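You operate a simulated robot arm through the tools that you are given. There is no shell and no other tool. Be economical: measure what you need, move in short steps, check, and stop when the job is done.

The job below is to be done with a simulated robot arm. You get a single attempt, and the scene is never put back.

## Task
Tidy the drinks kit: bottle in the blender's collar, both beige caps in the grey tub.
Fine: then slide the tub a hand's width away from the worktop's edge.
Where things are to end (x, y in the base frame): grey tub within 0.04 m of [0.64, -0.12].

The check looks at the end state, three seconds after you hand in, the way a careful person would. Anything else that was tipped, shoved, dropped, spilled or broken makes it a failure. Lids that push on must go on centred and level and be pressed home; caps that screw on are set level and turned clockwise until they are tight.

## Robot
A 6-joint arm with a two-finger parallel gripper, fixed in place. Base frame: the origin is at the foot of the arm, x ahead of it, y to its left, z up; the work surface is at about z = 0.91. Units: m, rad, N and s.
With the tool pointing down near the work surface it reaches from about 0.36 to 0.76 m from the base axis. Its first joint turns from -1.152 to 1.152 rad. Payload 2.45 kg.
Tool frame: the origin (TCP) lies between the finger pads and is the grasp point; the fingertips stand 0.024 m ahead of it; z points along the fingers, y is the line along which they close. The gripper opens to 0.068 m. The fingers are 0.017 m wide and 0.01 m thick; the gripper's body (0.04 by 0.07 m) begins 0.041 m behind the TCP.
Orientation is told as [roll, pitch, yaw] about the base's x, y, z axes, in that order, counted from this pose: with the fingers straight down and closing along the base's y, the tool's x points along the base's -x, its y along +y and its z along -z.

## Interface
- The arm moves only by the tool arm_command. Its argument "plan" is a list of rows, each a list of 2 entries, a list of its own where there are three numbers: the shift along the tool's x, y, z in m, then the turn, a rotation vector about the tool's x, y, z in rad. In form: [[[tx, ty, tz], [ax, ay, az]], ...]. A call has 1 to 12 rows; each row is the pose to reach, as a shift and turn from the pose commanded when the call began, along the tool's axes at that moment. "hand" is the gripper command, from -1 (fully open) to 1 (shut), values between in proportion, set as the call begins (left out, the last holds). A row lasts 0.2 s, in which the tool goes at most 0.05 m and 0.15 rad; a call with a longer step from one row to the next is refused whole, and so is a gripper value outside its range. A pose out of reach is approached as far as the arm can. The call stops where the force on the tool passes 40 N (or 10 N more than at its start, if that is more) or the arm is blocked; 0.2 s more then pass. The fingers move at their own pace (about 0.108 m/s each) and stop on an object; they squeeze with about 25 N. The grip force told is the motor's: it shows also when the fingers shut on nothing. Time passes only in rows, and 0.2 s behind the last, so rows that repeat a pose let the fingers close. The reply holds the time, the measured pose of the TCP, the force on the tool along the base axes, the opening and the grip force, in the units named above and with some noise, with the torque about the TCP (base axes, N m) and any sound that the robot's microphone picked up.
- Cameras (640 x 400 px; columns grow to the right, rows downward): "scene" is fixed at [0.1661, 0.4096, 1.4756]; the picture's right is [-0.77, -0.63, 0.00], its down [-0.28, 0.35, -0.89] and it looks along [0.57, -0.69, -0.45] (base axes); focal length 330 px, centre (320, 200). "wrist" rides on the gripper at [0.084, 0.011, -0.075] in the tool frame; the picture's right is [-0.13, 0.99, 0.00], its down [-0.60, -0.08, -0.79] and it looks along [-0.79, -0.10, 0.61] (tool axes); focal length 251 px, centre (320, 200). There is no depth. A picture from a camera that has moved, and an enlarged one, comes with that camera's place and axes in the base frame and with its lens.
- grab_frame(camera): a new picture of that camera. It takes no simulated time.
- zoom(camera, box): a new picture of the part [left, top, right, bottom] of that camera's present view, enlarged. It takes no simulated time.
- finish_job(): hands the job in; it is judged then, once.

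Go step by step. Nothing tells you positions but the pictures and the camera data: compare them with the known pose of the tool, close in by small moves and look again before you grip or let go. The budget is 120 turns and 64 pictures, counting those below and the enlarged ones. Unless the task says otherwise, let go and move clear before handing in, and close with one line.

The tools are called after "Request:" as name(argument=value, ...) on one line, values as JSON. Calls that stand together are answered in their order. arm_command: Moves the arm, as the interface text tells. Its arguments: {"type":"object","properties":{"plan":{"type":"array"},"hand":{"type":"number"}},"required":["plan"]} The other tools are called the same way: grab_frame (camera) takes a picture; zoom (camera, box) takes an enlarged picture of a part of a camera's view; finish_job () hands the job in.

At the start:

```text
clock: 0.0
tcp_pos: [0.4411, -0.2313, 1.3485]
tool_rot: [-0.002, 0.001, -0.002]
wrist_force: [0.6, -0.5, 0.0]
wrist_torque: [0.01, -0.01, 0.0]
opening: 0.0678
grip_force: 0.0
```

scene: 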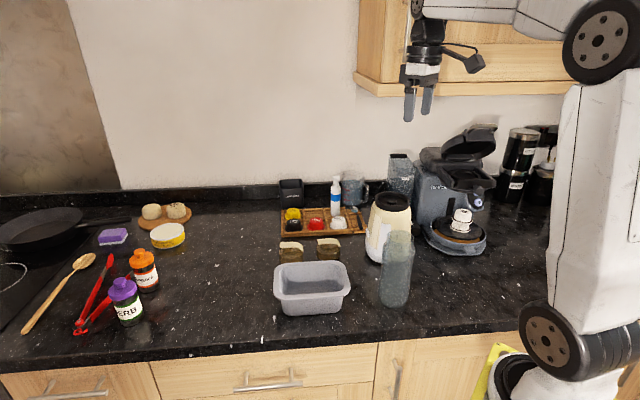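
wrist: 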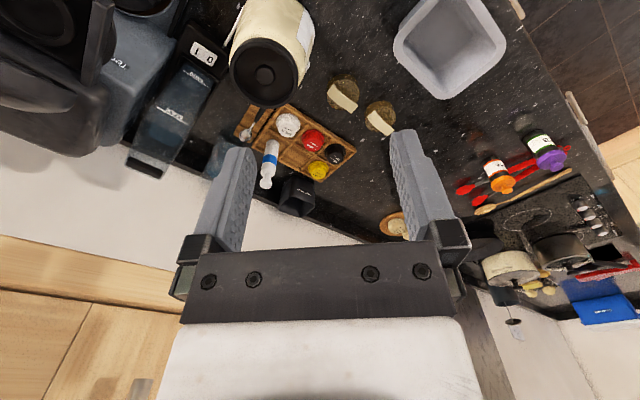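

I see the grey tub, a clear bottle beside a cream appliance (likely the blender base), and two jars with beige tops behind the tub. I'll enlarge these first.

Request:
zoom(camera="scene", box=[260, 160, 440, 330])

Request:
zoom(camera="wrist", box=[200, 0, 520, 200])

```text
2.35 times, centred on (350, 245) of scene
camera zoom: at [0.1661, 0.4096, 1.4756], right [-0.77, -0.63, 0.0], down [-0.28, 0.35, -0.89], along [0.57, -0.69, -0.45], focal length 776 px, centre (249, 94)
```

zoom: 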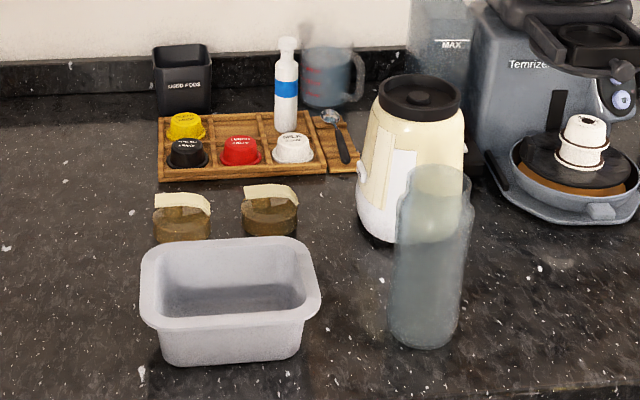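

```text
2.00 times, centred on (360, 100) of wrist
camera zoom: at [0.3577, -0.2204, 1.4241], right [0.13, 0.99, 0.0], down [0.6, -0.08, 0.79], along [0.79, -0.1, -0.61], focal length 503 px, centre (240, 400)
```

zoom: 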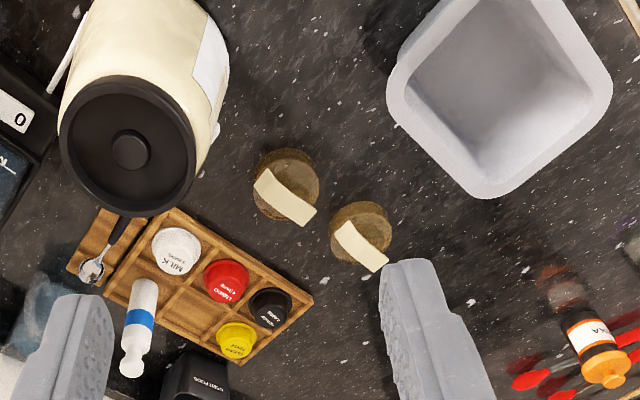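

I place the blender at about (0.52,-0.31) with its top at z≈1.08, the bottle at (0.41,-0.155) and about 0.18 tall, and the caps at (0.63,-0.21) and (0.70,-0.13). Next I'll zoom closer on the bottle and caps to learn their shape.

Request:
zoom(camera="scene", box=[350, 180, 440, 315])

Request:
zoom(camera="scene", box=[265, 225, 360, 285])

```text
2.96 times, centred on (395, 248) of scene
camera zoom: at [0.1661, 0.4096, 1.4756], right [-0.77, -0.63, 0.0], down [-0.28, 0.35, -0.89], along [0.57, -0.69, -0.45], focal length 977 px, centre (98, 59)
```

zoom: 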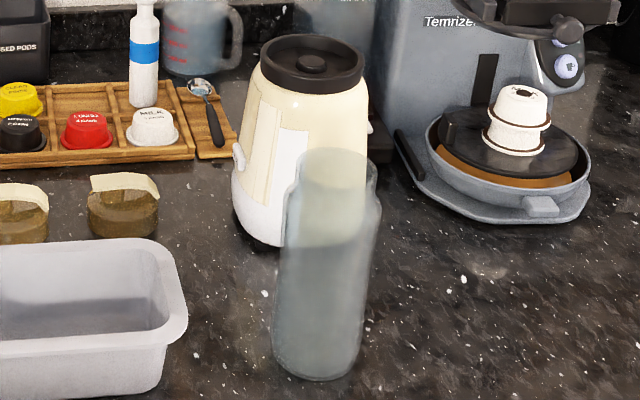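

```text
6.67 times, centred on (312, 255) of scene
camera zoom: at [0.1661, 0.4096, 1.4756], right [-0.77, -0.63, 0.0], down [-0.28, 0.35, -0.89], along [0.57, -0.69, -0.45], focal length 2198 px, centre (370, -167)
```

zoom: 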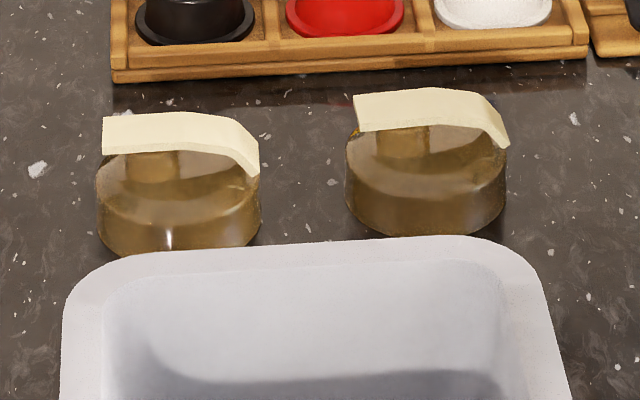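

The caps have amber bodies about 0.055 wide with beige flip spouts, and the bottle looks narrower at the top. I'll turn the wrist camera to look along -y at the bottle and the blender's collar.

Request:
arm_command(plan=[[[0.002, 0.025, 0.005], [0, 0, 0.143]], [[0.004, 0.05, 0.01], [0, 0, 0.286]], [[0.006, 0.075, 0.015], [0, 0, 0.428]], [[0.008, 0.1, 0.02], [0, 0, 0.571]], [[0.01, 0.125, 0.025], [0, 0, 0.714]], [[0.012, 0.15, 0.03], [0, 0, 0.857]], [[0.014, 0.175, 0.035], [0, 0, 1.0]], [[0.016, 0.2, 0.04], [0, 0, 1.142]], [[0.018, 0.225, 0.045], [0, 0, 1.285]], [[0.02, 0.25, 0.05], [0, 0, 1.428]], [[0.02, 0.28, 0.06], [0, 0, 1.571]]], hand=-1)

Request:
grab_frame(camera="wrist")

```text
clock: 2.4
tcp_pos: [0.4202, 0.0482, 1.2883]
tool_rot: [0.0, -0.002, -1.575]
wrist_force: [-1.2, 0.1, 0.6]
wrist_torque: [0.02, 0.02, -0.02]
opening: 0.0678
grip_force: 0.0
```

```text
57 pictures are left
camera wrist: at [0.432, 0.1331, 1.3632], right [0.99, -0.13, 0.0], down [-0.08, -0.6, 0.79], along [-0.1, -0.79, -0.61], focal length 251 px, centre (320, 200)
```

wrist: 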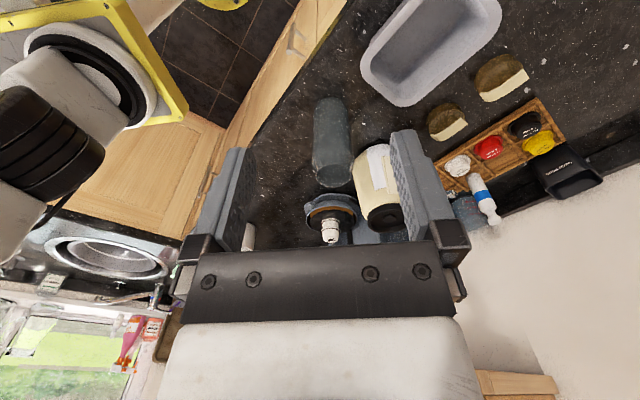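

The view is upside down, with the bottle and blender between the fingers. I'll enlarge it.

Request:
zoom(camera="wrist", box=[290, 80, 420, 240])

Request:
zoom(camera="wrist", box=[350, 0, 560, 150])

```text
2.50 times, centred on (355, 160) of wrist
camera zoom: at [0.432, 0.1331, 1.3632], right [0.99, -0.13, 0.0], down [-0.08, -0.6, 0.79], along [-0.1, -0.79, -0.61], focal length 629 px, centre (232, 300)
```

zoom: 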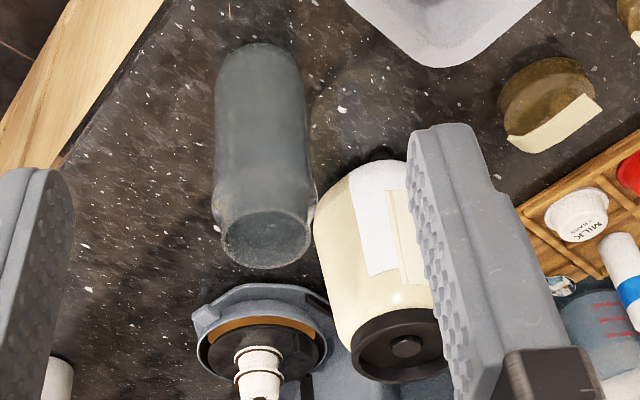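

```text
2.67 times, centred on (455, 75) of wrist
camera zoom: at [0.432, 0.1331, 1.3632], right [0.99, -0.13, 0.0], down [-0.08, -0.6, 0.79], along [-0.1, -0.79, -0.61], focal length 670 px, centre (-40, 533)
```

zoom: 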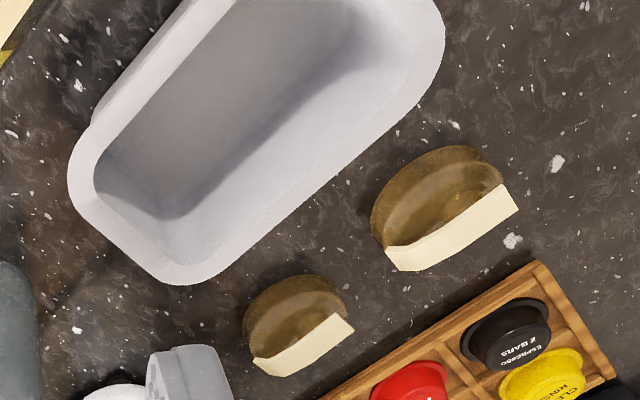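

The bottle seems to stand neck up, with a neck of about 0.056 and a body of about 0.065–0.07. I'll take a closer, steeper look at its top and at the collar.

Request:
arm_command(plan=[[[-0.034, 0, 0.024], [0, 0.1, 0]], [[-0.067, 0, 0.048], [0, 0.2, 0]], [[-0.1, 0, 0.071], [0, 0.3, 0]], [[-0.134, 0, 0.095], [0, 0.4, 0]], [[-0.168, 0, 0.118], [0, 0.5, 0]]])

Request:
grab_frame(camera="wrist")

```text
clock: 3.6
tcp_pos: [0.4219, -0.1197, 1.1689]
tool_rot: [0.003, 0.5, -1.569]
wrist_force: [-0.6, -0.5, -0.5]
wrist_torque: [0.03, 0.0, -0.04]
opening: 0.0682
grip_force: 0.0
```

```text
54 pictures are left
camera wrist: at [0.4325, -0.0819, 1.2751], right [0.99, -0.11, -0.06], down [-0.08, -0.91, 0.41], along [-0.1, -0.4, -0.91], focal length 251 px, centre (320, 200)
```

wrist: 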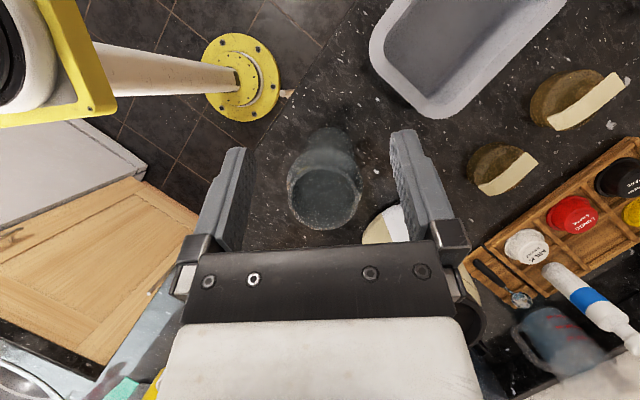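

Request:
zoom(camera="wrist", box=[270, 110, 380, 240])

```text
3.08 times, centred on (325, 175) of wrist
camera zoom: at [0.4325, -0.0819, 1.2751], right [0.99, -0.11, -0.06], down [-0.08, -0.91, 0.41], along [-0.1, -0.4, -0.91], focal length 774 px, centre (305, 277)
```

zoom: 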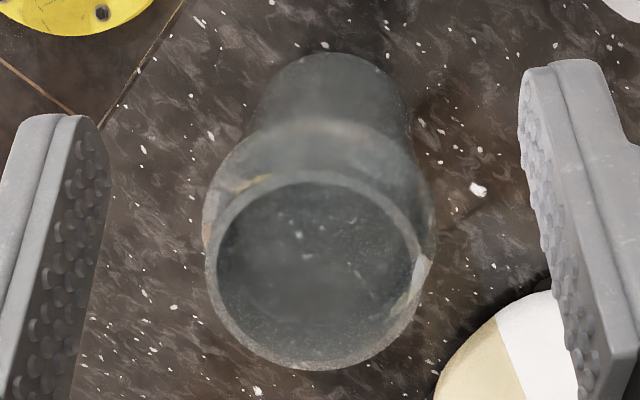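

The bottle stands mouth up and open, with its mouth centre near (0.415,-0.164,1.084), neck about 0.06 and body about 0.067. I'll look into the blender's collar from above in the same way.

Request:
arm_command(plan=[[[-0.033, 0.0245, -0.018], [0, 0, 0]], [[-0.066, 0.049, -0.036], [0, 0, 0]], [[-0.099, 0.0735, -0.054], [0, 0, 0]], [[-0.1317, 0.098, -0.0719], [0, 0, 0]]])

Request:
zoom(camera="wrist", box=[240, 100, 400, 250])

```text
clock: 4.6
tcp_pos: [0.5217, -0.2674, 1.1678]
tool_rot: [-0.001, 0.497, -1.57]
wrist_force: [-0.6, -0.5, 0.2]
wrist_torque: [-0.01, -0.01, 0.02]
opening: 0.0677
grip_force: 0.1
```

```text
2.67 times, centred on (320, 175) of wrist
camera zoom: at [0.5325, -0.2299, 1.2733], right [0.99, -0.11, -0.06], down [-0.08, -0.91, 0.41], along [-0.1, -0.4, -0.91], focal length 670 px, centre (320, 267)
```

zoom: 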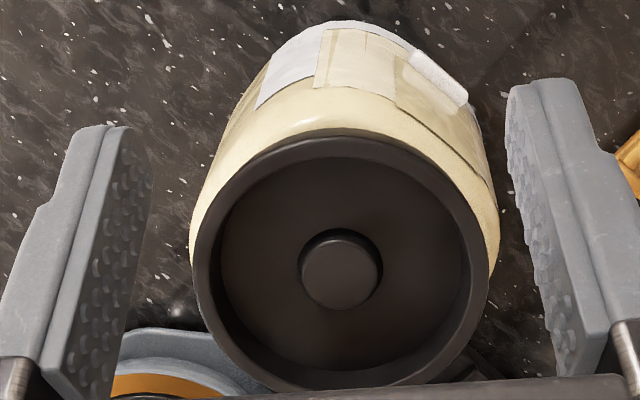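

The collar is an open cup with inner diameter about 0.078, centre (0.518,-0.316), and a drive knob in the middle. The bottle therefore belongs mouth-down in it, so I'll measure the bottle's profile precisely for a side grip.

Request:
zoom(camera="scene", box=[365, 225, 430, 268])

Request:
zoom(camera="scene", box=[365, 266, 430, 309])

```text
9.30 times, centred on (398, 246) of scene
camera zoom: at [0.1661, 0.4096, 1.4756], right [-0.77, -0.63, 0.0], down [-0.28, 0.35, -0.89], along [0.57, -0.69, -0.45], focal length 3067 px, centre (-401, -233)
```

zoom: 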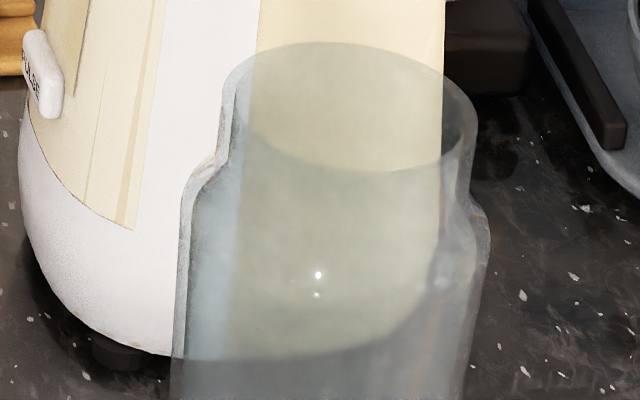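

```text
9.30 times, centred on (398, 288) of scene
camera zoom: at [0.1661, 0.4096, 1.4756], right [-0.77, -0.63, 0.0], down [-0.28, 0.35, -0.89], along [0.57, -0.69, -0.45], focal length 3067 px, centre (-401, -614)
```

zoom: 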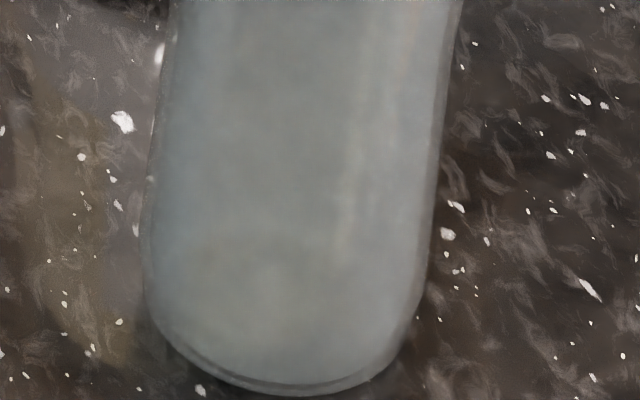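

The body measures about 0.069, just too wide for the 0.068 gripper; the neck at about 0.057 is grippable. I'll check the collar's depth and inner width in detail.

Request:
zoom(camera="wrist", box=[280, 145, 370, 248])

Request:
zoom(camera="scene", box=[362, 185, 416, 219])

```text
3.88 times, centred on (325, 196) of wrist
camera zoom: at [0.5325, -0.2299, 1.2733], right [0.99, -0.11, -0.06], down [-0.08, -0.91, 0.41], along [-0.1, -0.4, -0.91], focal length 976 px, centre (301, 214)
```

zoom: 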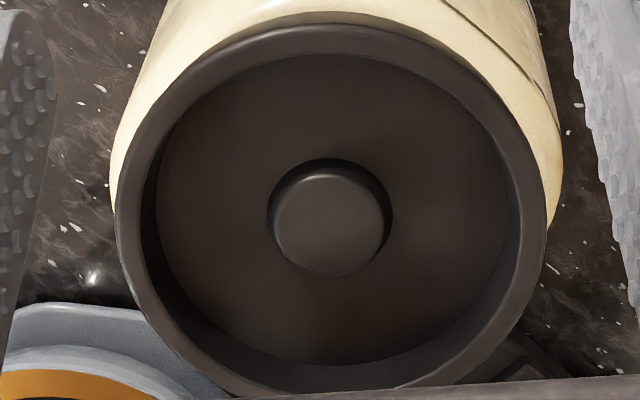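

```text
11.76 times, centred on (389, 202) of scene
camera zoom: at [0.1661, 0.4096, 1.4756], right [-0.77, -0.63, 0.0], down [-0.28, 0.35, -0.89], along [0.57, -0.69, -0.45], focal length 3879 px, centre (-492, 176)
```

zoom: 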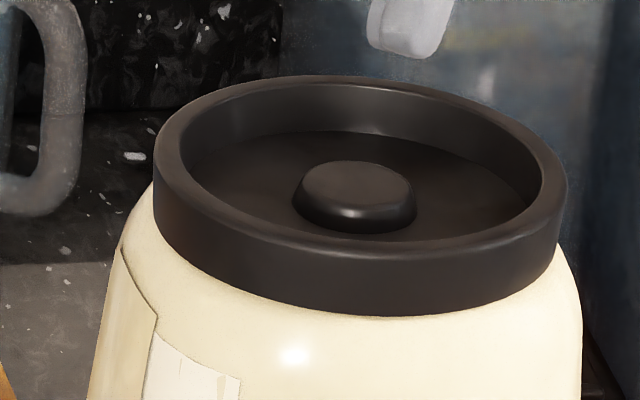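

The collar is about 0.080 inside and 0.012 deep with a low knob. That matches the bottle's 0.069 body, and only the neck fits the gripper, so the bottle goes in upright like a jug. I'll level the tool and hover above the bottle mouth.

Request:
arm_command(plan=[[[0.0164, -0.0214, 0.013], [0, -0.0994, 0]], [[0.0328, -0.0428, 0.026], [0, -0.1988, 0]], [[0.0492, -0.0642, 0.039], [0, -0.2982, 0]], [[0.0655, -0.0856, 0.052], [0, -0.3976, 0]], [[0.0818, -0.107, 0.0651], [0, -0.497, 0]]])

Request:
grab_frame(camera="wrist")

Request:
zoom(camera="scene", box=[360, 180, 440, 250])

```text
clock: 5.8
tcp_pos: [0.4125, -0.1674, 1.152]
tool_rot: [0.002, -0.002, -1.571]
wrist_force: [-0.4, -1.0, 0.7]
wrist_torque: [-0.01, 0.02, 0.0]
opening: 0.0679
grip_force: 0.1
```

```text
47 pictures are left
camera wrist: at [0.4243, -0.0824, 1.2264], right [0.99, -0.13, 0.0], down [-0.08, -0.6, 0.79], along [-0.1, -0.79, -0.61], focal length 251 px, centre (320, 200)
```

wrist: 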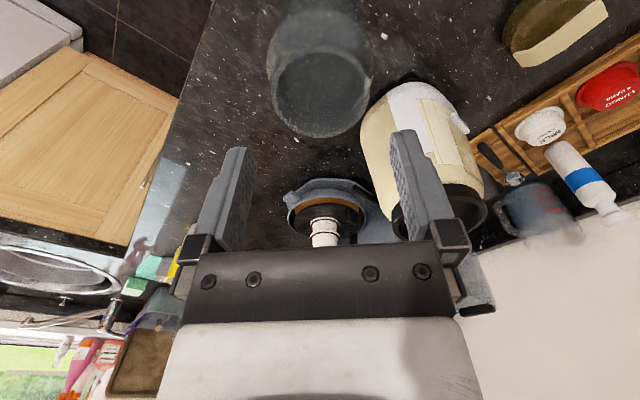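

```text
5.71 times, centred on (400, 215) of scene
camera zoom: at [0.1661, 0.4096, 1.4756], right [-0.77, -0.63, 0.0], down [-0.28, 0.35, -0.89], along [0.57, -0.69, -0.45], focal length 1884 px, centre (-137, 114)
```

zoom: 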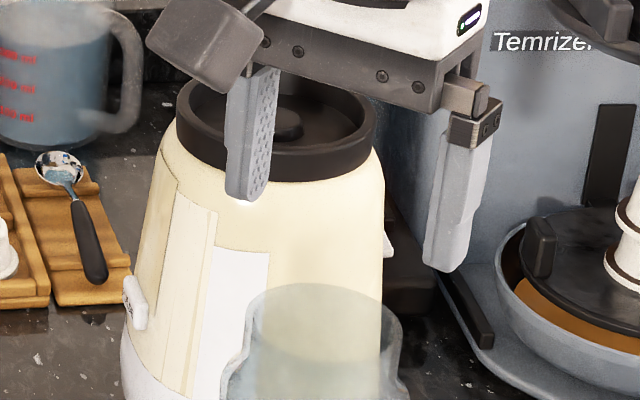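

The mouth centre triangulates to (0.4145,-0.164), and the tool is 2–3 mm off, so I'll correct it and descend around the neck with the fingers open.

Request:
arm_command(plan=[[[0.0035, 0.002, 0.01], [0, 0, 0]], [[0.0035, 0.002, 0.03], [0, 0, 0]], [[0.0035, 0.002, 0.045], [0, 0, 0]], [[0.0035, 0.002, 0.055], [0, 0, 0]]])

Request:
zoom(camera="scene", box=[360, 200, 440, 270])

Request:
zoom(camera="wrist", box=[180, 60, 460, 250])

```text
clock: 6.8
tcp_pos: [0.4165, -0.1631, 1.0985]
tool_rot: [0.001, 0.001, -1.572]
wrist_force: [-0.5, 0.3, 0.4]
wrist_torque: [-0.03, 0.04, -0.02]
opening: 0.068
grip_force: 0.0
```

```text
5.71 times, centred on (400, 235) of scene
camera zoom: at [0.1661, 0.4096, 1.4756], right [-0.77, -0.63, 0.0], down [-0.28, 0.35, -0.89], along [0.57, -0.69, -0.45], focal length 1884 px, centre (-137, 0)
```

zoom: 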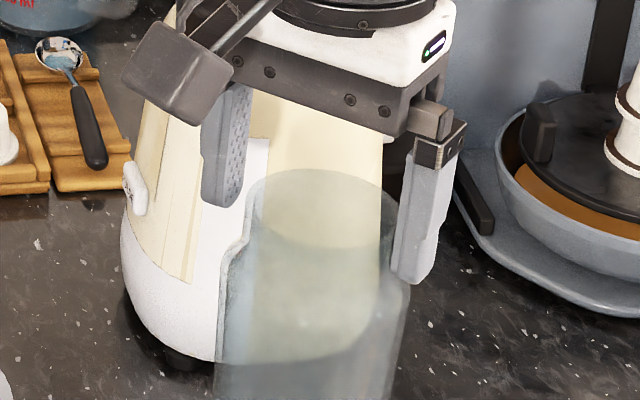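

```text
2.11 times, centred on (320, 155) of wrist
camera zoom: at [0.4274, -0.0783, 1.1737], right [0.99, -0.13, 0.0], down [-0.08, -0.6, 0.79], along [-0.1, -0.79, -0.61], focal length 529 px, centre (320, 295)
```

zoom: 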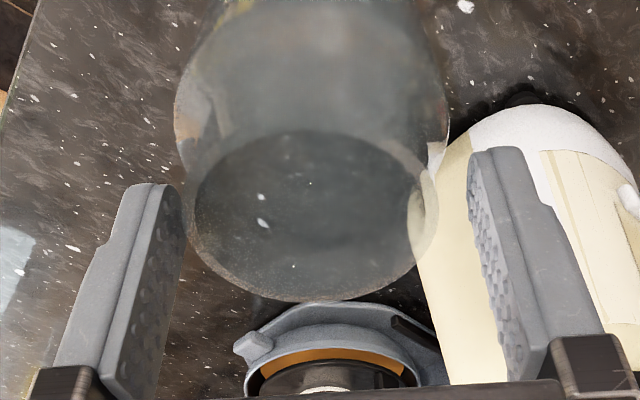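

The fingers straddle the neck with the mouth at (0.4155,-0.1645), centred. I'll go down 3 mm more and close.

Request:
arm_command(plan=[[[-0.001, -0.001, 0.003], [0, 0, 0]], [[-0.001, -0.001, 0.003], [0, 0, 0]]])

Request:
arm_command(plan=[[[0, 0, 0], [0, 0, 0]], [[0, 0, 0], [0, 0, 0]], [[0, 0, 0], [0, 0, 0]]], hand=1)

Request:
zoom(camera="scene", box=[360, 200, 440, 310])

```text
clock: 7.4
tcp_pos: [0.4151, -0.1641, 1.0954]
tool_rot: [-0.002, 0.001, -1.574]
wrist_force: [-0.7, -0.3, 1.2]
wrist_torque: [-0.04, 0.02, 0.02]
opening: 0.0681
grip_force: 0.1
```

```text
clock: 8.2
tcp_pos: [0.4152, -0.1651, 1.0951]
tool_rot: [0.0, 0.001, -1.572]
wrist_force: [0.3, -0.9, 0.7]
wrist_torque: [0.02, 0.01, 0.0]
opening: 0.0569
grip_force: 24.9
```

```text
3.64 times, centred on (400, 255) of scene
camera zoom: at [0.1661, 0.4096, 1.4756], right [-0.77, -0.63, 0.0], down [-0.28, 0.35, -0.89], along [0.57, -0.69, -0.45], focal length 1199 px, centre (29, 0)
```

zoom: 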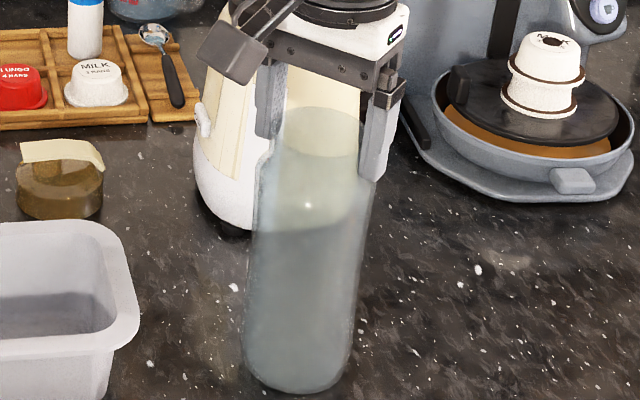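

The neck is gripped at 0.0569. I'll lift straight up about 0.2 m so the bottle's base clears the collar.

Request:
arm_command(plan=[[[0, 0, -0.01], [0, 0, 0]], [[0, 0, -0.03], [0, 0, 0]], [[0, 0, -0.06], [0, 0, 0]], [[0, 0, -0.095], [0, 0, 0]], [[0, 0, -0.13], [0, 0, 0]], [[0, 0, -0.165], [0, 0, 0]], [[0, 0, -0.195], [0, 0, 0]], [[0, 0, -0.21], [0, 0, 0]]])

Request:
grab_frame(camera="scene")

```text
clock: 10.0
tcp_pos: [0.4133, -0.1656, 1.3053]
tool_rot: [0.0, 0.002, -1.573]
wrist_force: [-1.4, -0.3, -1.5]
wrist_torque: [-0.02, -0.04, -0.03]
opening: 0.0569
grip_force: 25.1
```

```text
42 pictures are left
```

scene: 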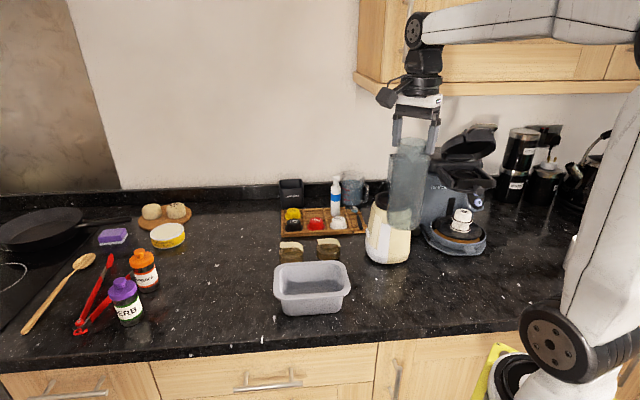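

The bottle is held, base at about z=1.12. I'll carry it over the collar centre (about 0.5177,-0.316).

Request:
arm_command(plan=[[[-0.015, 0.01, -0.01], [0, 0, 0]], [[-0.04, 0.028, -0.01], [0, 0, 0]], [[-0.068, 0.048, -0.01], [0, 0, 0]], [[-0.096, 0.068, -0.01], [0, 0, 0]], [[-0.124, 0.087, -0.01], [0, 0, 0]], [[-0.142, 0.099, -0.01], [0, 0, 0]], [[-0.1504, 0.1044, -0.01], [0, 0, 0]], [[-0.1504, 0.1044, -0.01], [0, 0, 0]]])

Request:
zoom(camera="scene", box=[350, 130, 430, 220])

Request:
zoom(camera="wrist", box=[240, 0, 400, 160])

```text
clock: 11.8
tcp_pos: [0.5173, -0.3161, 1.314]
tool_rot: [-0.001, 0.001, -1.572]
wrist_force: [0.2, 0.7, -0.9]
wrist_torque: [-0.03, 0.0, 0.01]
opening: 0.0567
grip_force: 25.6
```

```text
4.44 times, centred on (390, 175) of scene
camera zoom: at [0.1661, 0.4096, 1.4756], right [-0.77, -0.63, 0.0], down [-0.28, 0.35, -0.89], along [0.57, -0.69, -0.45], focal length 1466 px, centre (9, 311)
```

zoom: 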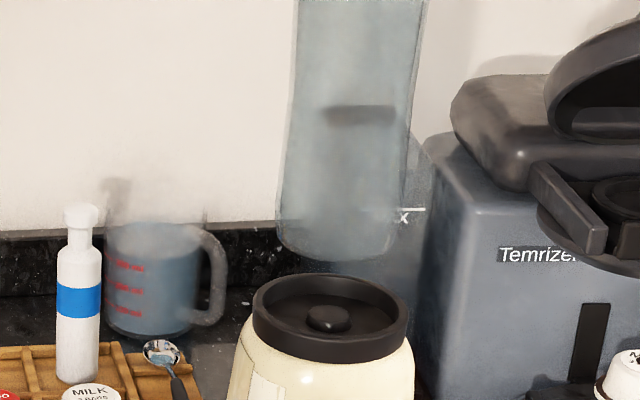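

```text
2.50 times, centred on (320, 80) of wrist
camera zoom: at [0.5283, -0.2315, 1.389], right [0.99, -0.13, 0.0], down [-0.08, -0.6, 0.79], along [-0.1, -0.79, -0.61], focal length 629 px, centre (320, 500)
```

zoom: 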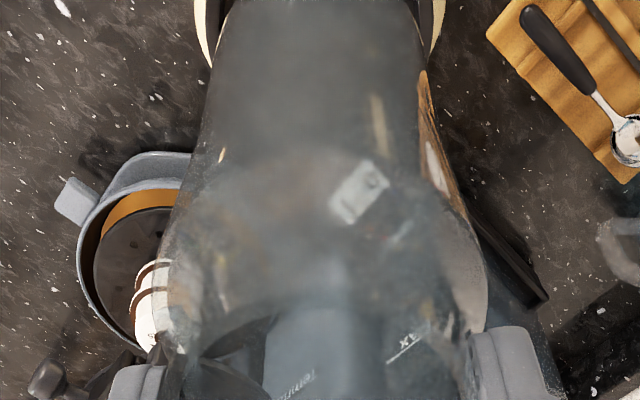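

Alignment looks within about 2 mm from the scene camera. I'll lower until the base is just above the rim and check again.

Request:
arm_command(plan=[[[0, 0, 0.015], [0, 0, 0]], [[0, 0, 0.03], [0, 0, 0]], [[0, 0, 0.042], [0, 0, 0]], [[0, 0, 0.042], [0, 0, 0]]])

Request:
zoom(camera="scene", box=[362, 175, 416, 219])

```text
clock: 12.8
tcp_pos: [0.5178, -0.3149, 1.2729]
tool_rot: [0.0, 0.002, -1.573]
wrist_force: [1.6, -0.6, -0.1]
wrist_torque: [-0.02, -0.05, 0.01]
opening: 0.0569
grip_force: 24.8
```

```text
9.09 times, centred on (389, 197) of scene
camera zoom: at [0.1661, 0.4096, 1.4756], right [-0.77, -0.63, 0.0], down [-0.28, 0.35, -0.89], along [0.57, -0.69, -0.45], focal length 2998 px, centre (-307, 227)
```

zoom: 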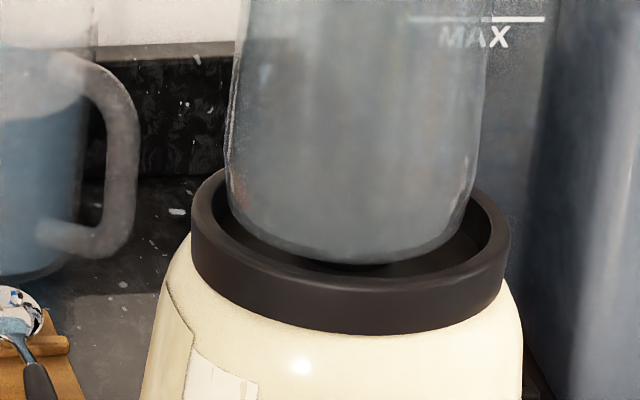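

The base is just above the rim, centred within a couple of mm. I'll lower in tiny steps, watching the force.

Request:
arm_command(plan=[[[0, 0, 0.003], [0, 0, 0]], [[0, 0, 0.006], [0, 0, 0]], [[0, 0, 0.008], [0, 0, 0]]])

Request:
zoom(camera="scene", box=[362, 175, 416, 219])

```text
clock: 13.6
tcp_pos: [0.5158, -0.3154, 1.2649]
tool_rot: [0.0, 0.002, -1.572]
wrist_force: [0.0, 0.5, -0.6]
wrist_torque: [0.0, 0.02, 0.0]
opening: 0.0568
grip_force: 24.7
```

```text
9.09 times, centred on (389, 197) of scene
camera zoom: at [0.1661, 0.4096, 1.4756], right [-0.77, -0.63, 0.0], down [-0.28, 0.35, -0.89], along [0.57, -0.69, -0.45], focal length 2998 px, centre (-307, 227)
```

zoom: 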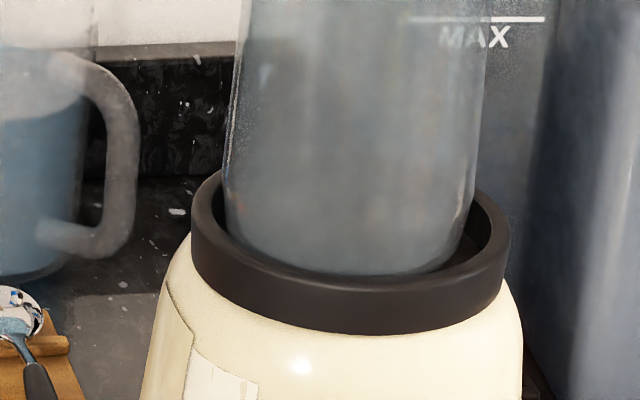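

The base is entering the collar with even gaps. I'll keep lowering until it rests.

Request:
arm_command(plan=[[[0, 0, 0.002], [0, 0, 0]], [[0, 0, 0.004], [0, 0, 0]], [[0, 0, 0.006], [0, 0, 0]]])

```text
clock: 14.4
tcp_pos: [0.5162, -0.3163, 1.2581]
tool_rot: [-0.001, 0.001, -1.573]
wrist_force: [-0.4, -0.3, -0.9]
wrist_torque: [0.03, 0.0, -0.01]
opening: 0.0568
grip_force: 25.1
```

Request:
arm_command(plan=[[[0, 0, 0.001], [0, 0, 0]], [[0, 0, 0.002], [0, 0, 0]], [[0, 0, 0.003], [0, 0, 0]]])

Request:
zoom(camera="scene", box=[362, 175, 416, 219])

```text
clock: 15.2
tcp_pos: [0.5177, -0.3158, 1.2577]
tool_rot: [0.003, 0.0, -1.572]
wrist_force: [-1.7, 1.8, 6.2]
wrist_torque: [0.4, 0.45, -0.02]
opening: 0.0568
grip_force: 25.4
```

```text
9.09 times, centred on (389, 197) of scene
camera zoom: at [0.166, 0.4097, 1.4756], right [-0.77, -0.63, 0.0], down [-0.28, 0.35, -0.89], along [0.57, -0.69, -0.45], focal length 2998 px, centre (-307, 227)
```

zoom: 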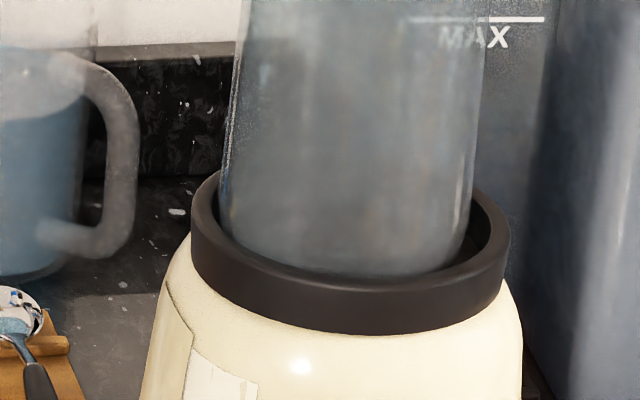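

There is slight off-centre contact, and the force suggests the bottle should come a few mm toward the camera and right. I'll lift 2 mm, shift and retry.

Request:
arm_command(plan=[[[0, 0, -0.003], [0, 0, 0]], [[0.0013, -0.003, -0.003], [0, 0, 0]], [[0.0013, -0.003, -0.001], [0, 0, 0]], [[0.0013, -0.003, 0.0], [0, 0, 0]]])

Request:
zoom(camera="scene", box=[362, 175, 416, 219])

```text
clock: 16.2
tcp_pos: [0.5153, -0.3143, 1.2568]
tool_rot: [0.002, -0.001, -1.572]
wrist_force: [-0.4, -2.1, 8.5]
wrist_torque: [-0.15, 0.33, 0.05]
opening: 0.0565
grip_force: 24.9
```

```text
9.09 times, centred on (389, 197) of scene
camera zoom: at [0.1659, 0.4096, 1.4757], right [-0.77, -0.63, 0.0], down [-0.28, 0.35, -0.89], along [0.57, -0.69, -0.45], focal length 2998 px, centre (-307, 227)
```

zoom: 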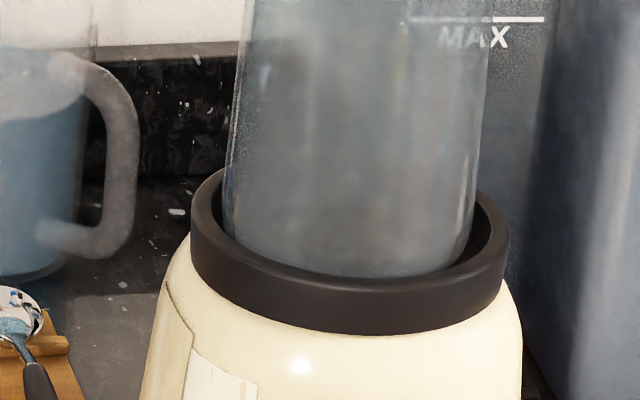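

It is now down at floor level with even side gaps. I'll back off 1 mm to the middle, ease the force, and check before releasing.

Request:
arm_command(plan=[[[0, 0, -0.003], [0, 0, 0]], [[-0.0012, 0.001, -0.003], [0, 0, 0]], [[-0.0012, 0.001, -0.0015], [0, 0, 0]], [[-0.0012, 0.001, -0.0005], [0, 0, 0]]])

```text
clock: 17.2
tcp_pos: [0.516, -0.315, 1.2565]
tool_rot: [0.0, 0.002, -1.571]
wrist_force: [-1.1, -0.1, -0.2]
wrist_torque: [0.01, 0.11, 0.03]
opening: 0.0569
grip_force: 25.3
```

Request:
arm_command(plan=[[[0, 0, 0.001], [0, 0, 0]], [[0, 0, 0.002], [0, 0, 0]], [[0, 0, 0.003], [0, 0, 0]]])

```text
clock: 18.0
tcp_pos: [0.5156, -0.3143, 1.2562]
tool_rot: [0.006, -0.004, -1.572]
wrist_force: [2.2, -1.8, 20.2]
wrist_torque: [-0.05, 0.17, 0.06]
opening: 0.0566
grip_force: 25.1
```

It sits firmly on the collar floor. I'll ease the force and open the fingers.

Request:
arm_command(plan=[[[0, 0, -0.0025], [0, 0, 0]], [[0, 0, -0.0025], [0, 0, 0]]])

Request:
arm_command(plan=[[[0, 0, 0], [0, 0, 0]], [[0, 0, 0], [0, 0, 0]], [[0, 0, 0], [0, 0, 0]]], hand=-1)

Request:
zoom(camera="scene", box=[345, 100, 455, 225])

```text
clock: 18.6
tcp_pos: [0.5147, -0.3149, 1.255]
tool_rot: [0.001, -0.001, -1.571]
wrist_force: [4.7, -2.4, 11.4]
wrist_torque: [-0.62, -0.71, 0.13]
opening: 0.0566
grip_force: 24.9
```

```text
clock: 19.4
tcp_pos: [0.5157, -0.3147, 1.2536]
tool_rot: [-0.003, 0.004, -1.575]
wrist_force: [0.0, -0.2, -0.9]
wrist_torque: [0.03, 0.02, 0.03]
opening: 0.068
grip_force: 0.1
```

```text
3.20 times, centred on (400, 162) of scene
camera zoom: at [0.1661, 0.4096, 1.4756], right [-0.77, -0.63, 0.0], down [-0.28, 0.35, -0.89], along [0.57, -0.69, -0.45], focal length 1055 px, centre (64, 320)
```

zoom: 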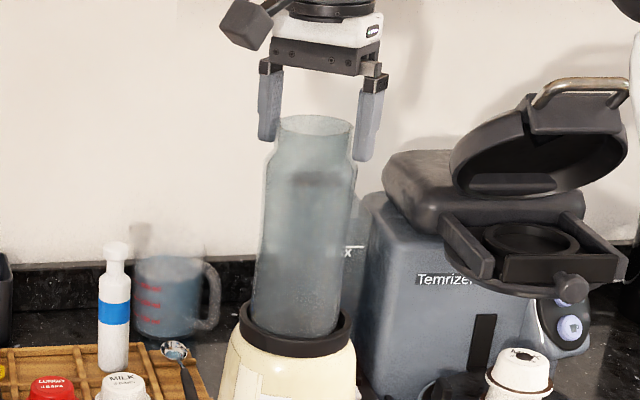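

The bottle stands in the collar. I'll raise straight clear and inspect its level.

Request:
arm_command(plan=[[[0, 0, -0.015], [0, 0, 0]], [[0, 0, -0.04], [0, 0, 0]], [[0, 0, -0.07], [0, 0, 0]], [[0, 0, -0.09], [0, 0, 0]]])

Request:
zoom(camera="scene", box=[350, 130, 430, 220])

Request:
grab_frame(camera="wrist")

```text
clock: 20.4
tcp_pos: [0.515, -0.3152, 1.3461]
tool_rot: [0.0, 0.002, -1.574]
wrist_force: [-0.3, 0.3, 0.1]
wrist_torque: [0.03, 0.03, 0.0]
opening: 0.068
grip_force: 0.1
```

```text
4.44 times, centred on (390, 175) of scene
camera zoom: at [0.1661, 0.4096, 1.4756], right [-0.77, -0.63, 0.0], down [-0.28, 0.35, -0.89], along [0.57, -0.69, -0.45], focal length 1466 px, centre (9, 311)
```

zoom: 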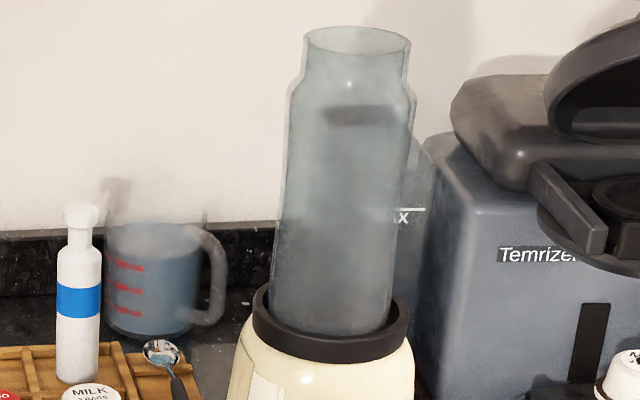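

```text
33 pictures are left
camera wrist: at [0.5275, -0.2316, 1.421], right [0.99, -0.13, 0.0], down [-0.08, -0.61, 0.79], along [-0.1, -0.79, -0.61], focal length 251 px, centre (320, 200)
```

wrist: 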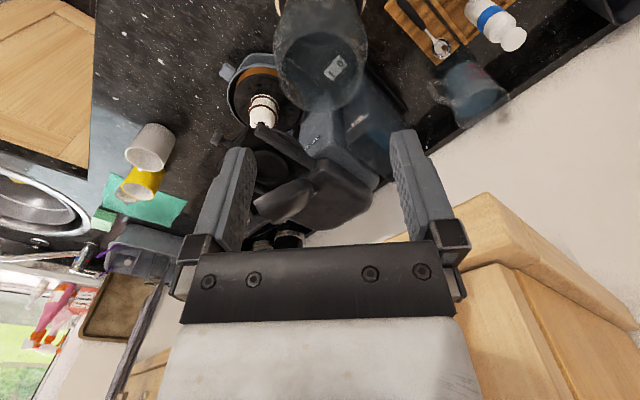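

The bottle sits level in the collar. The caps' bodies are nearly as wide as the gripper, so I'll look closely at their beige strips, which run along roughly (0.76,0.64); next I'll turn the tool to yaw about -2.44 and move over the caps.

Request:
arm_command(plan=[[[0.02, 0.02, 0], [0, 0, 0.124]], [[0.045, 0.04, 0], [0, 0, 0.249]], [[0.07, 0.06, 0], [0, 0, 0.373]], [[0.095, 0.085, 0], [0, 0, 0.497]], [[0.12, 0.105, 0.01], [0, 0, 0.62]], [[0.145, 0.125, 0.04], [0, 0, 0.745]], [[0.145, 0.125, 0.085], [0, 0, 0.87]], [[0.145, 0.125, 0.13], [0, 0, 0.87]], [[0.145, 0.125, 0.175], [0, 0, 0.87]], [[0.145, 0.125, 0.21], [0, 0, 0.87]]])

Request:
arm_command(plan=[[[0, 0, 0], [0, 0.125, 0]], [[0, 0, 0], [0, 0.25, 0]], [[0, 0, 0], [0, 0.375, 0]], [[0, 0, 0], [0, 0.5, 0]]])

Request:
grab_frame(camera="wrist")

```text
clock: 22.6
tcp_pos: [0.6385, -0.1721, 1.1393]
tool_rot: [0.0, 0.001, -2.441]
wrist_force: [-0.5, -0.2, -0.2]
wrist_torque: [0.0, 0.03, -0.03]
opening: 0.0681
grip_force: 0.1
```

```text
clock: 23.6
tcp_pos: [0.6403, -0.1719, 1.1363]
tool_rot: [-0.001, 0.503, -2.442]
wrist_force: [0.2, 0.9, 0.2]
wrist_torque: [0.0, -0.01, -0.02]
opening: 0.0679
grip_force: 0.1
```

```text
32 pictures are left
camera wrist: at [0.6761, -0.1549, 1.2428], right [0.55, -0.83, -0.06], down [-0.75, -0.53, 0.4], along [-0.37, -0.18, -0.91], focal length 251 px, centre (320, 200)
```

wrist: 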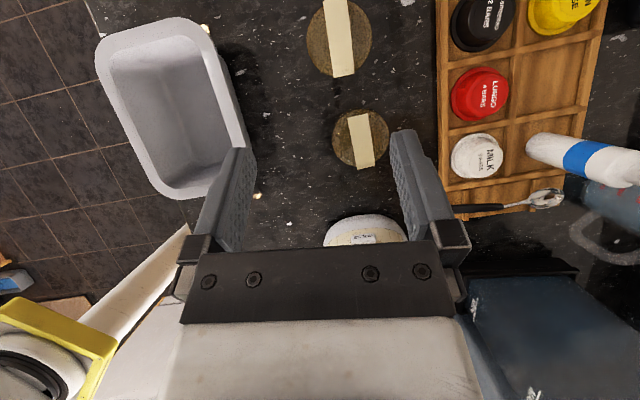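

Clear view of both caps from above, with strips nearly aligned with the tool. I'll enlarge.

Request:
zoom(camera="wrist", box=[270, 0, 430, 180])

```text
2.22 times, centred on (350, 90) of wrist
camera zoom: at [0.6761, -0.1549, 1.2428], right [0.55, -0.83, -0.06], down [-0.75, -0.53, 0.4], along [-0.37, -0.18, -0.91], focal length 559 px, centre (253, 444)
```

zoom: 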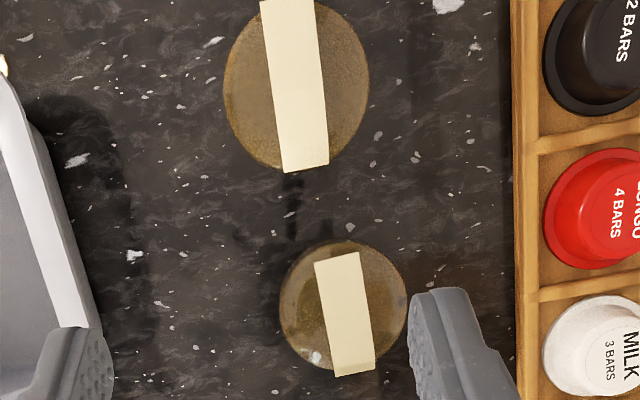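

Both caps are about 0.068 wide, so I'll pinch them by the 0.021-wide beige strips, whose tops are at z≈0.952: cap 1 at (0.646,-0.210), cap 2 at (0.714,-0.132). I'll zoom on the tub while it's in view.

Request:
zoom(camera="wrist", box=[80, 0, 270, 220])

Request:
zoom(camera="scene", box=[265, 250, 360, 325])

```text
1.82 times, centred on (175, 110) of wrist
camera zoom: at [0.6761, -0.1549, 1.2428], right [0.55, -0.83, -0.06], down [-0.75, -0.53, 0.4], along [-0.37, -0.18, -0.91], focal length 457 px, centre (584, 364)
```

zoom: 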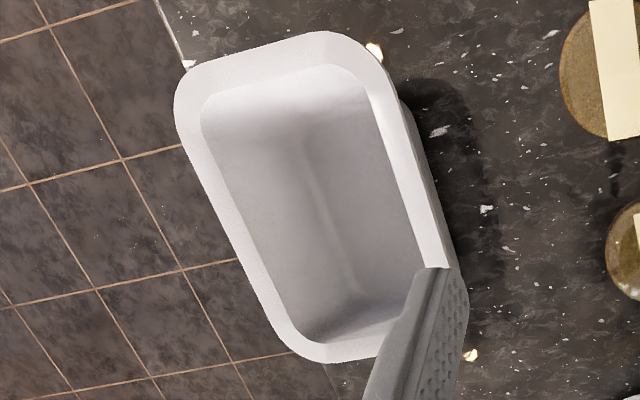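

```text
5.33 times, centred on (312, 288) of scene
camera zoom: at [0.1661, 0.4096, 1.4756], right [-0.77, -0.63, 0.0], down [-0.28, 0.35, -0.89], along [0.57, -0.69, -0.45], focal length 1759 px, centre (360, -267)
```

zoom: 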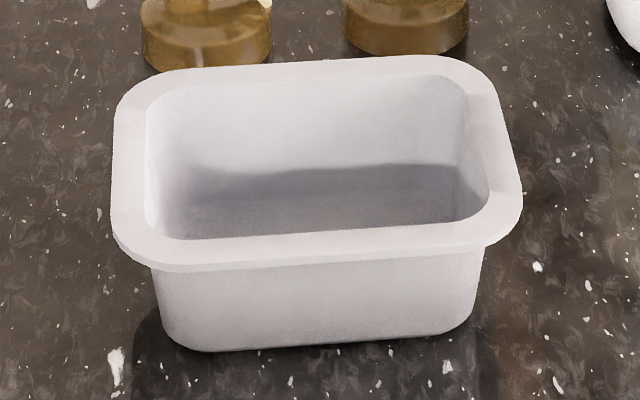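

The tub's rim is about 0.168×0.119 at z≈0.972, centred near (0.562,-0.036), with its long axis at 45°, parallel to the strips. I'll level the tool, align it to cap 1's strip, and hover over it with the fingers partly open.

Request:
arm_command(plan=[[[0, 0, 0], [0, -0.126, 0]], [[0, 0, 0], [0, -0.252, 0]], [[0, 0, 0], [0, -0.377, 0]], [[0, 0, 0], [0, -0.503, 0]]], hand=-0.3)

Request:
arm_command(plan=[[[-0.007, 0.011, 0.03], [0, 0, -0.06]], [[-0.014, 0.022, 0.06], [0, 0, -0.121]], [[-0.0194, 0.033, 0.09], [0, 0, -0.121]], [[-0.0194, 0.033, 0.11], [0, 0, -0.121]], [[-0.0194, 0.033, 0.11], [0, 0, -0.121]]])

Request:
grab_frame(camera="wrist")

```text
clock: 24.6
tcp_pos: [0.6409, -0.1699, 1.1363]
tool_rot: [-0.001, -0.004, -2.443]
wrist_force: [0.6, -0.6, 0.8]
wrist_torque: [0.02, -0.01, 0.01]
opening: 0.0442
grip_force: 0.1
```

```text
clock: 25.8
tcp_pos: [0.6456, -0.2086, 1.0224]
tool_rot: [-0.001, -0.002, -2.321]
wrist_force: [-0.7, -0.6, -0.4]
wrist_torque: [0.0, -0.01, -0.01]
opening: 0.0444
grip_force: 0.1
```

```text
28 pictures are left
camera wrist: at [0.712, -0.1538, 1.0977], right [0.64, -0.77, 0.0], down [-0.47, -0.39, 0.79], along [-0.61, -0.51, -0.61], focal length 251 px, centre (320, 200)
```

wrist: 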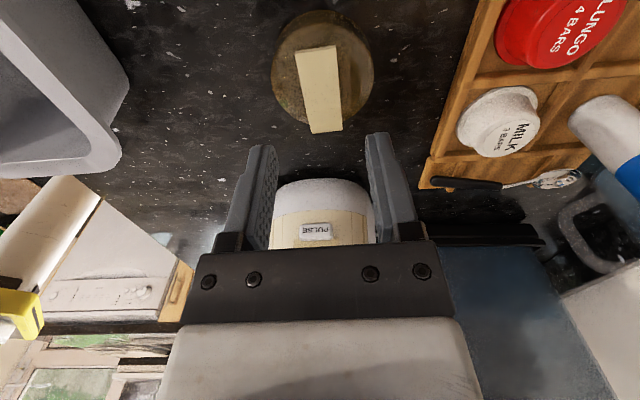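

The tool is aligned with cap 1's strip to within 2 mm. I'll descend to TCP z≈0.964 so the tips straddle the strip just above the deck.

Request:
arm_command(plan=[[[0.002, 0.0015, 0.02], [0, 0, 0]], [[0.002, 0.0015, 0.04], [0, 0, 0]], [[0.002, 0.0015, 0.052], [0, 0, 0]], [[0.002, 0.0015, 0.057], [0, 0, 0]]])

Request:
zoom(camera="scene", box=[290, 200, 380, 270])

```text
clock: 26.8
tcp_pos: [0.6483, -0.2077, 0.9682]
tool_rot: [0.0, -0.002, -2.321]
wrist_force: [-1.0, 0.5, -0.3]
wrist_torque: [-0.02, -0.01, 0.02]
opening: 0.0439
grip_force: 0.0
```

```text
5.71 times, centred on (335, 235) of scene
camera zoom: at [0.1661, 0.4096, 1.4756], right [-0.77, -0.63, 0.0], down [-0.28, 0.35, -0.89], along [0.57, -0.69, -0.45], focal length 1884 px, centre (234, 0)
```

zoom: 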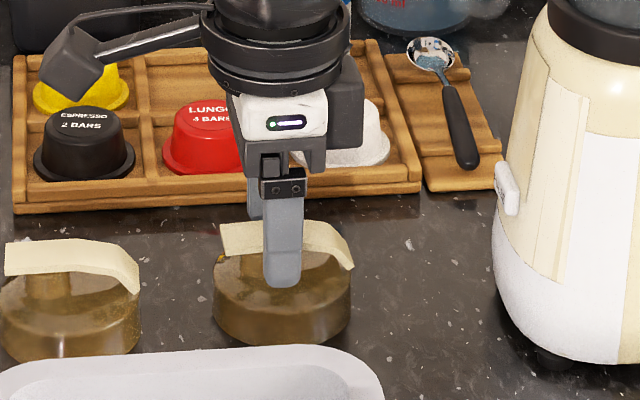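

The fingers straddle the strip. I'll lower 3 mm and close.

Request:
arm_command(plan=[[[0, 0, 0.003], [0, 0, 0]], [[0, 0, 0.003], [0, 0, 0]]])

Request:
arm_command(plan=[[[0, 0, 0], [0, 0, 0]], [[0, 0, 0], [0, 0, 0]], [[0, 0, 0], [0, 0, 0]]], hand=1)

Request:
arm_command(plan=[[[0, 0, -0.01], [0, 0, 0]], [[0, 0, -0.03], [0, 0, 0]], [[0, 0, -0.06], [0, 0, 0]], [[0, 0, -0.1], [0, 0, 0]]])

Request:
grab_frame(camera="scene")

```text
clock: 27.4
tcp_pos: [0.6475, -0.208, 0.9653]
tool_rot: [0.0, -0.001, -2.321]
wrist_force: [0.4, 0.3, 0.4]
wrist_torque: [0.01, -0.01, -0.02]
opening: 0.0443
grip_force: 0.1
```

```text
clock: 28.2
tcp_pos: [0.6481, -0.2069, 0.9659]
tool_rot: [-0.001, -0.003, -2.319]
wrist_force: [0.4, -0.8, -0.4]
wrist_torque: [0.01, 0.02, -0.01]
opening: 0.0207
grip_force: 24.6
```

```text
clock: 29.2
tcp_pos: [0.6492, -0.2106, 1.0673]
tool_rot: [-0.001, 0.0, -2.321]
wrist_force: [0.3, -0.2, -0.4]
wrist_torque: [0.03, 0.01, 0.01]
opening: 0.0207
grip_force: 25.2
```

```text
26 pictures are left
```

scene: 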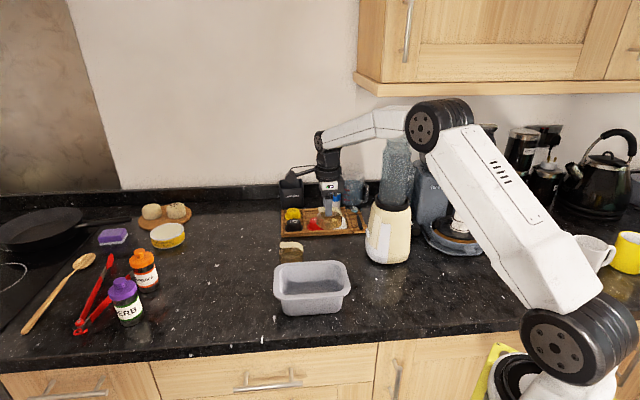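

Cap 1 is in hand. I'll carry it over the tub's near-left half, around (0.539,-0.059).

Request:
arm_command(plan=[[[0.004, -0.025, 0], [0, 0, 0]], [[0.012, -0.06, 0], [0, 0, 0]], [[0.02, -0.1, 0], [0, 0, 0]], [[0.027, -0.14, 0], [0, 0, 0]], [[0.032, -0.17, 0], [0, 0, 0]], [[0.0342, -0.1817, 0], [0, 0, 0]], [[0.0342, -0.1817, 0], [0, 0, 0]]])

Request:
zoom(camera="scene", box=[260, 195, 380, 325])

Request:
grab_frame(camera="wrist")

```text
clock: 30.8
tcp_pos: [0.5382, -0.0606, 1.0656]
tool_rot: [0.001, -0.002, -2.321]
wrist_force: [-0.1, -0.6, -0.4]
wrist_torque: [-0.01, -0.01, 0.02]
opening: 0.0209
grip_force: 24.9
```

```text
3.08 times, centred on (320, 260) of scene
camera zoom: at [0.1661, 0.4096, 1.4756], right [-0.77, -0.63, 0.0], down [-0.28, 0.35, -0.89], along [0.57, -0.69, -0.45], focal length 1015 px, centre (320, 15)
```

zoom: 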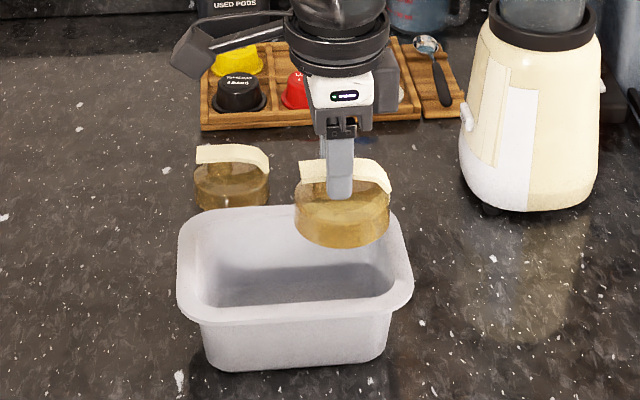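

```text
24 pictures are left
camera wrist: at [0.6042, -0.0058, 1.1404], right [0.64, -0.77, 0.0], down [-0.47, -0.39, 0.79], along [-0.61, -0.51, -0.61], focal length 251 px, centre (320, 200)
```

wrist: 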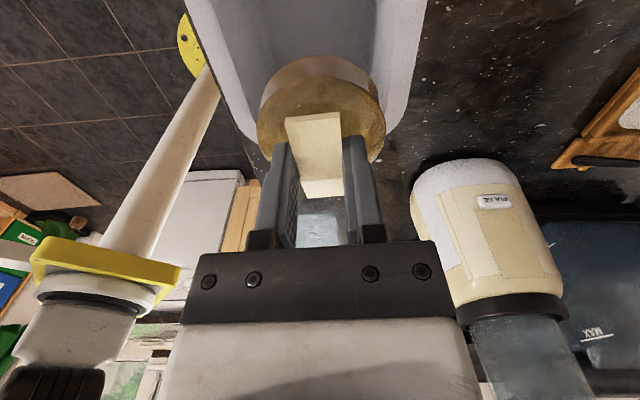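

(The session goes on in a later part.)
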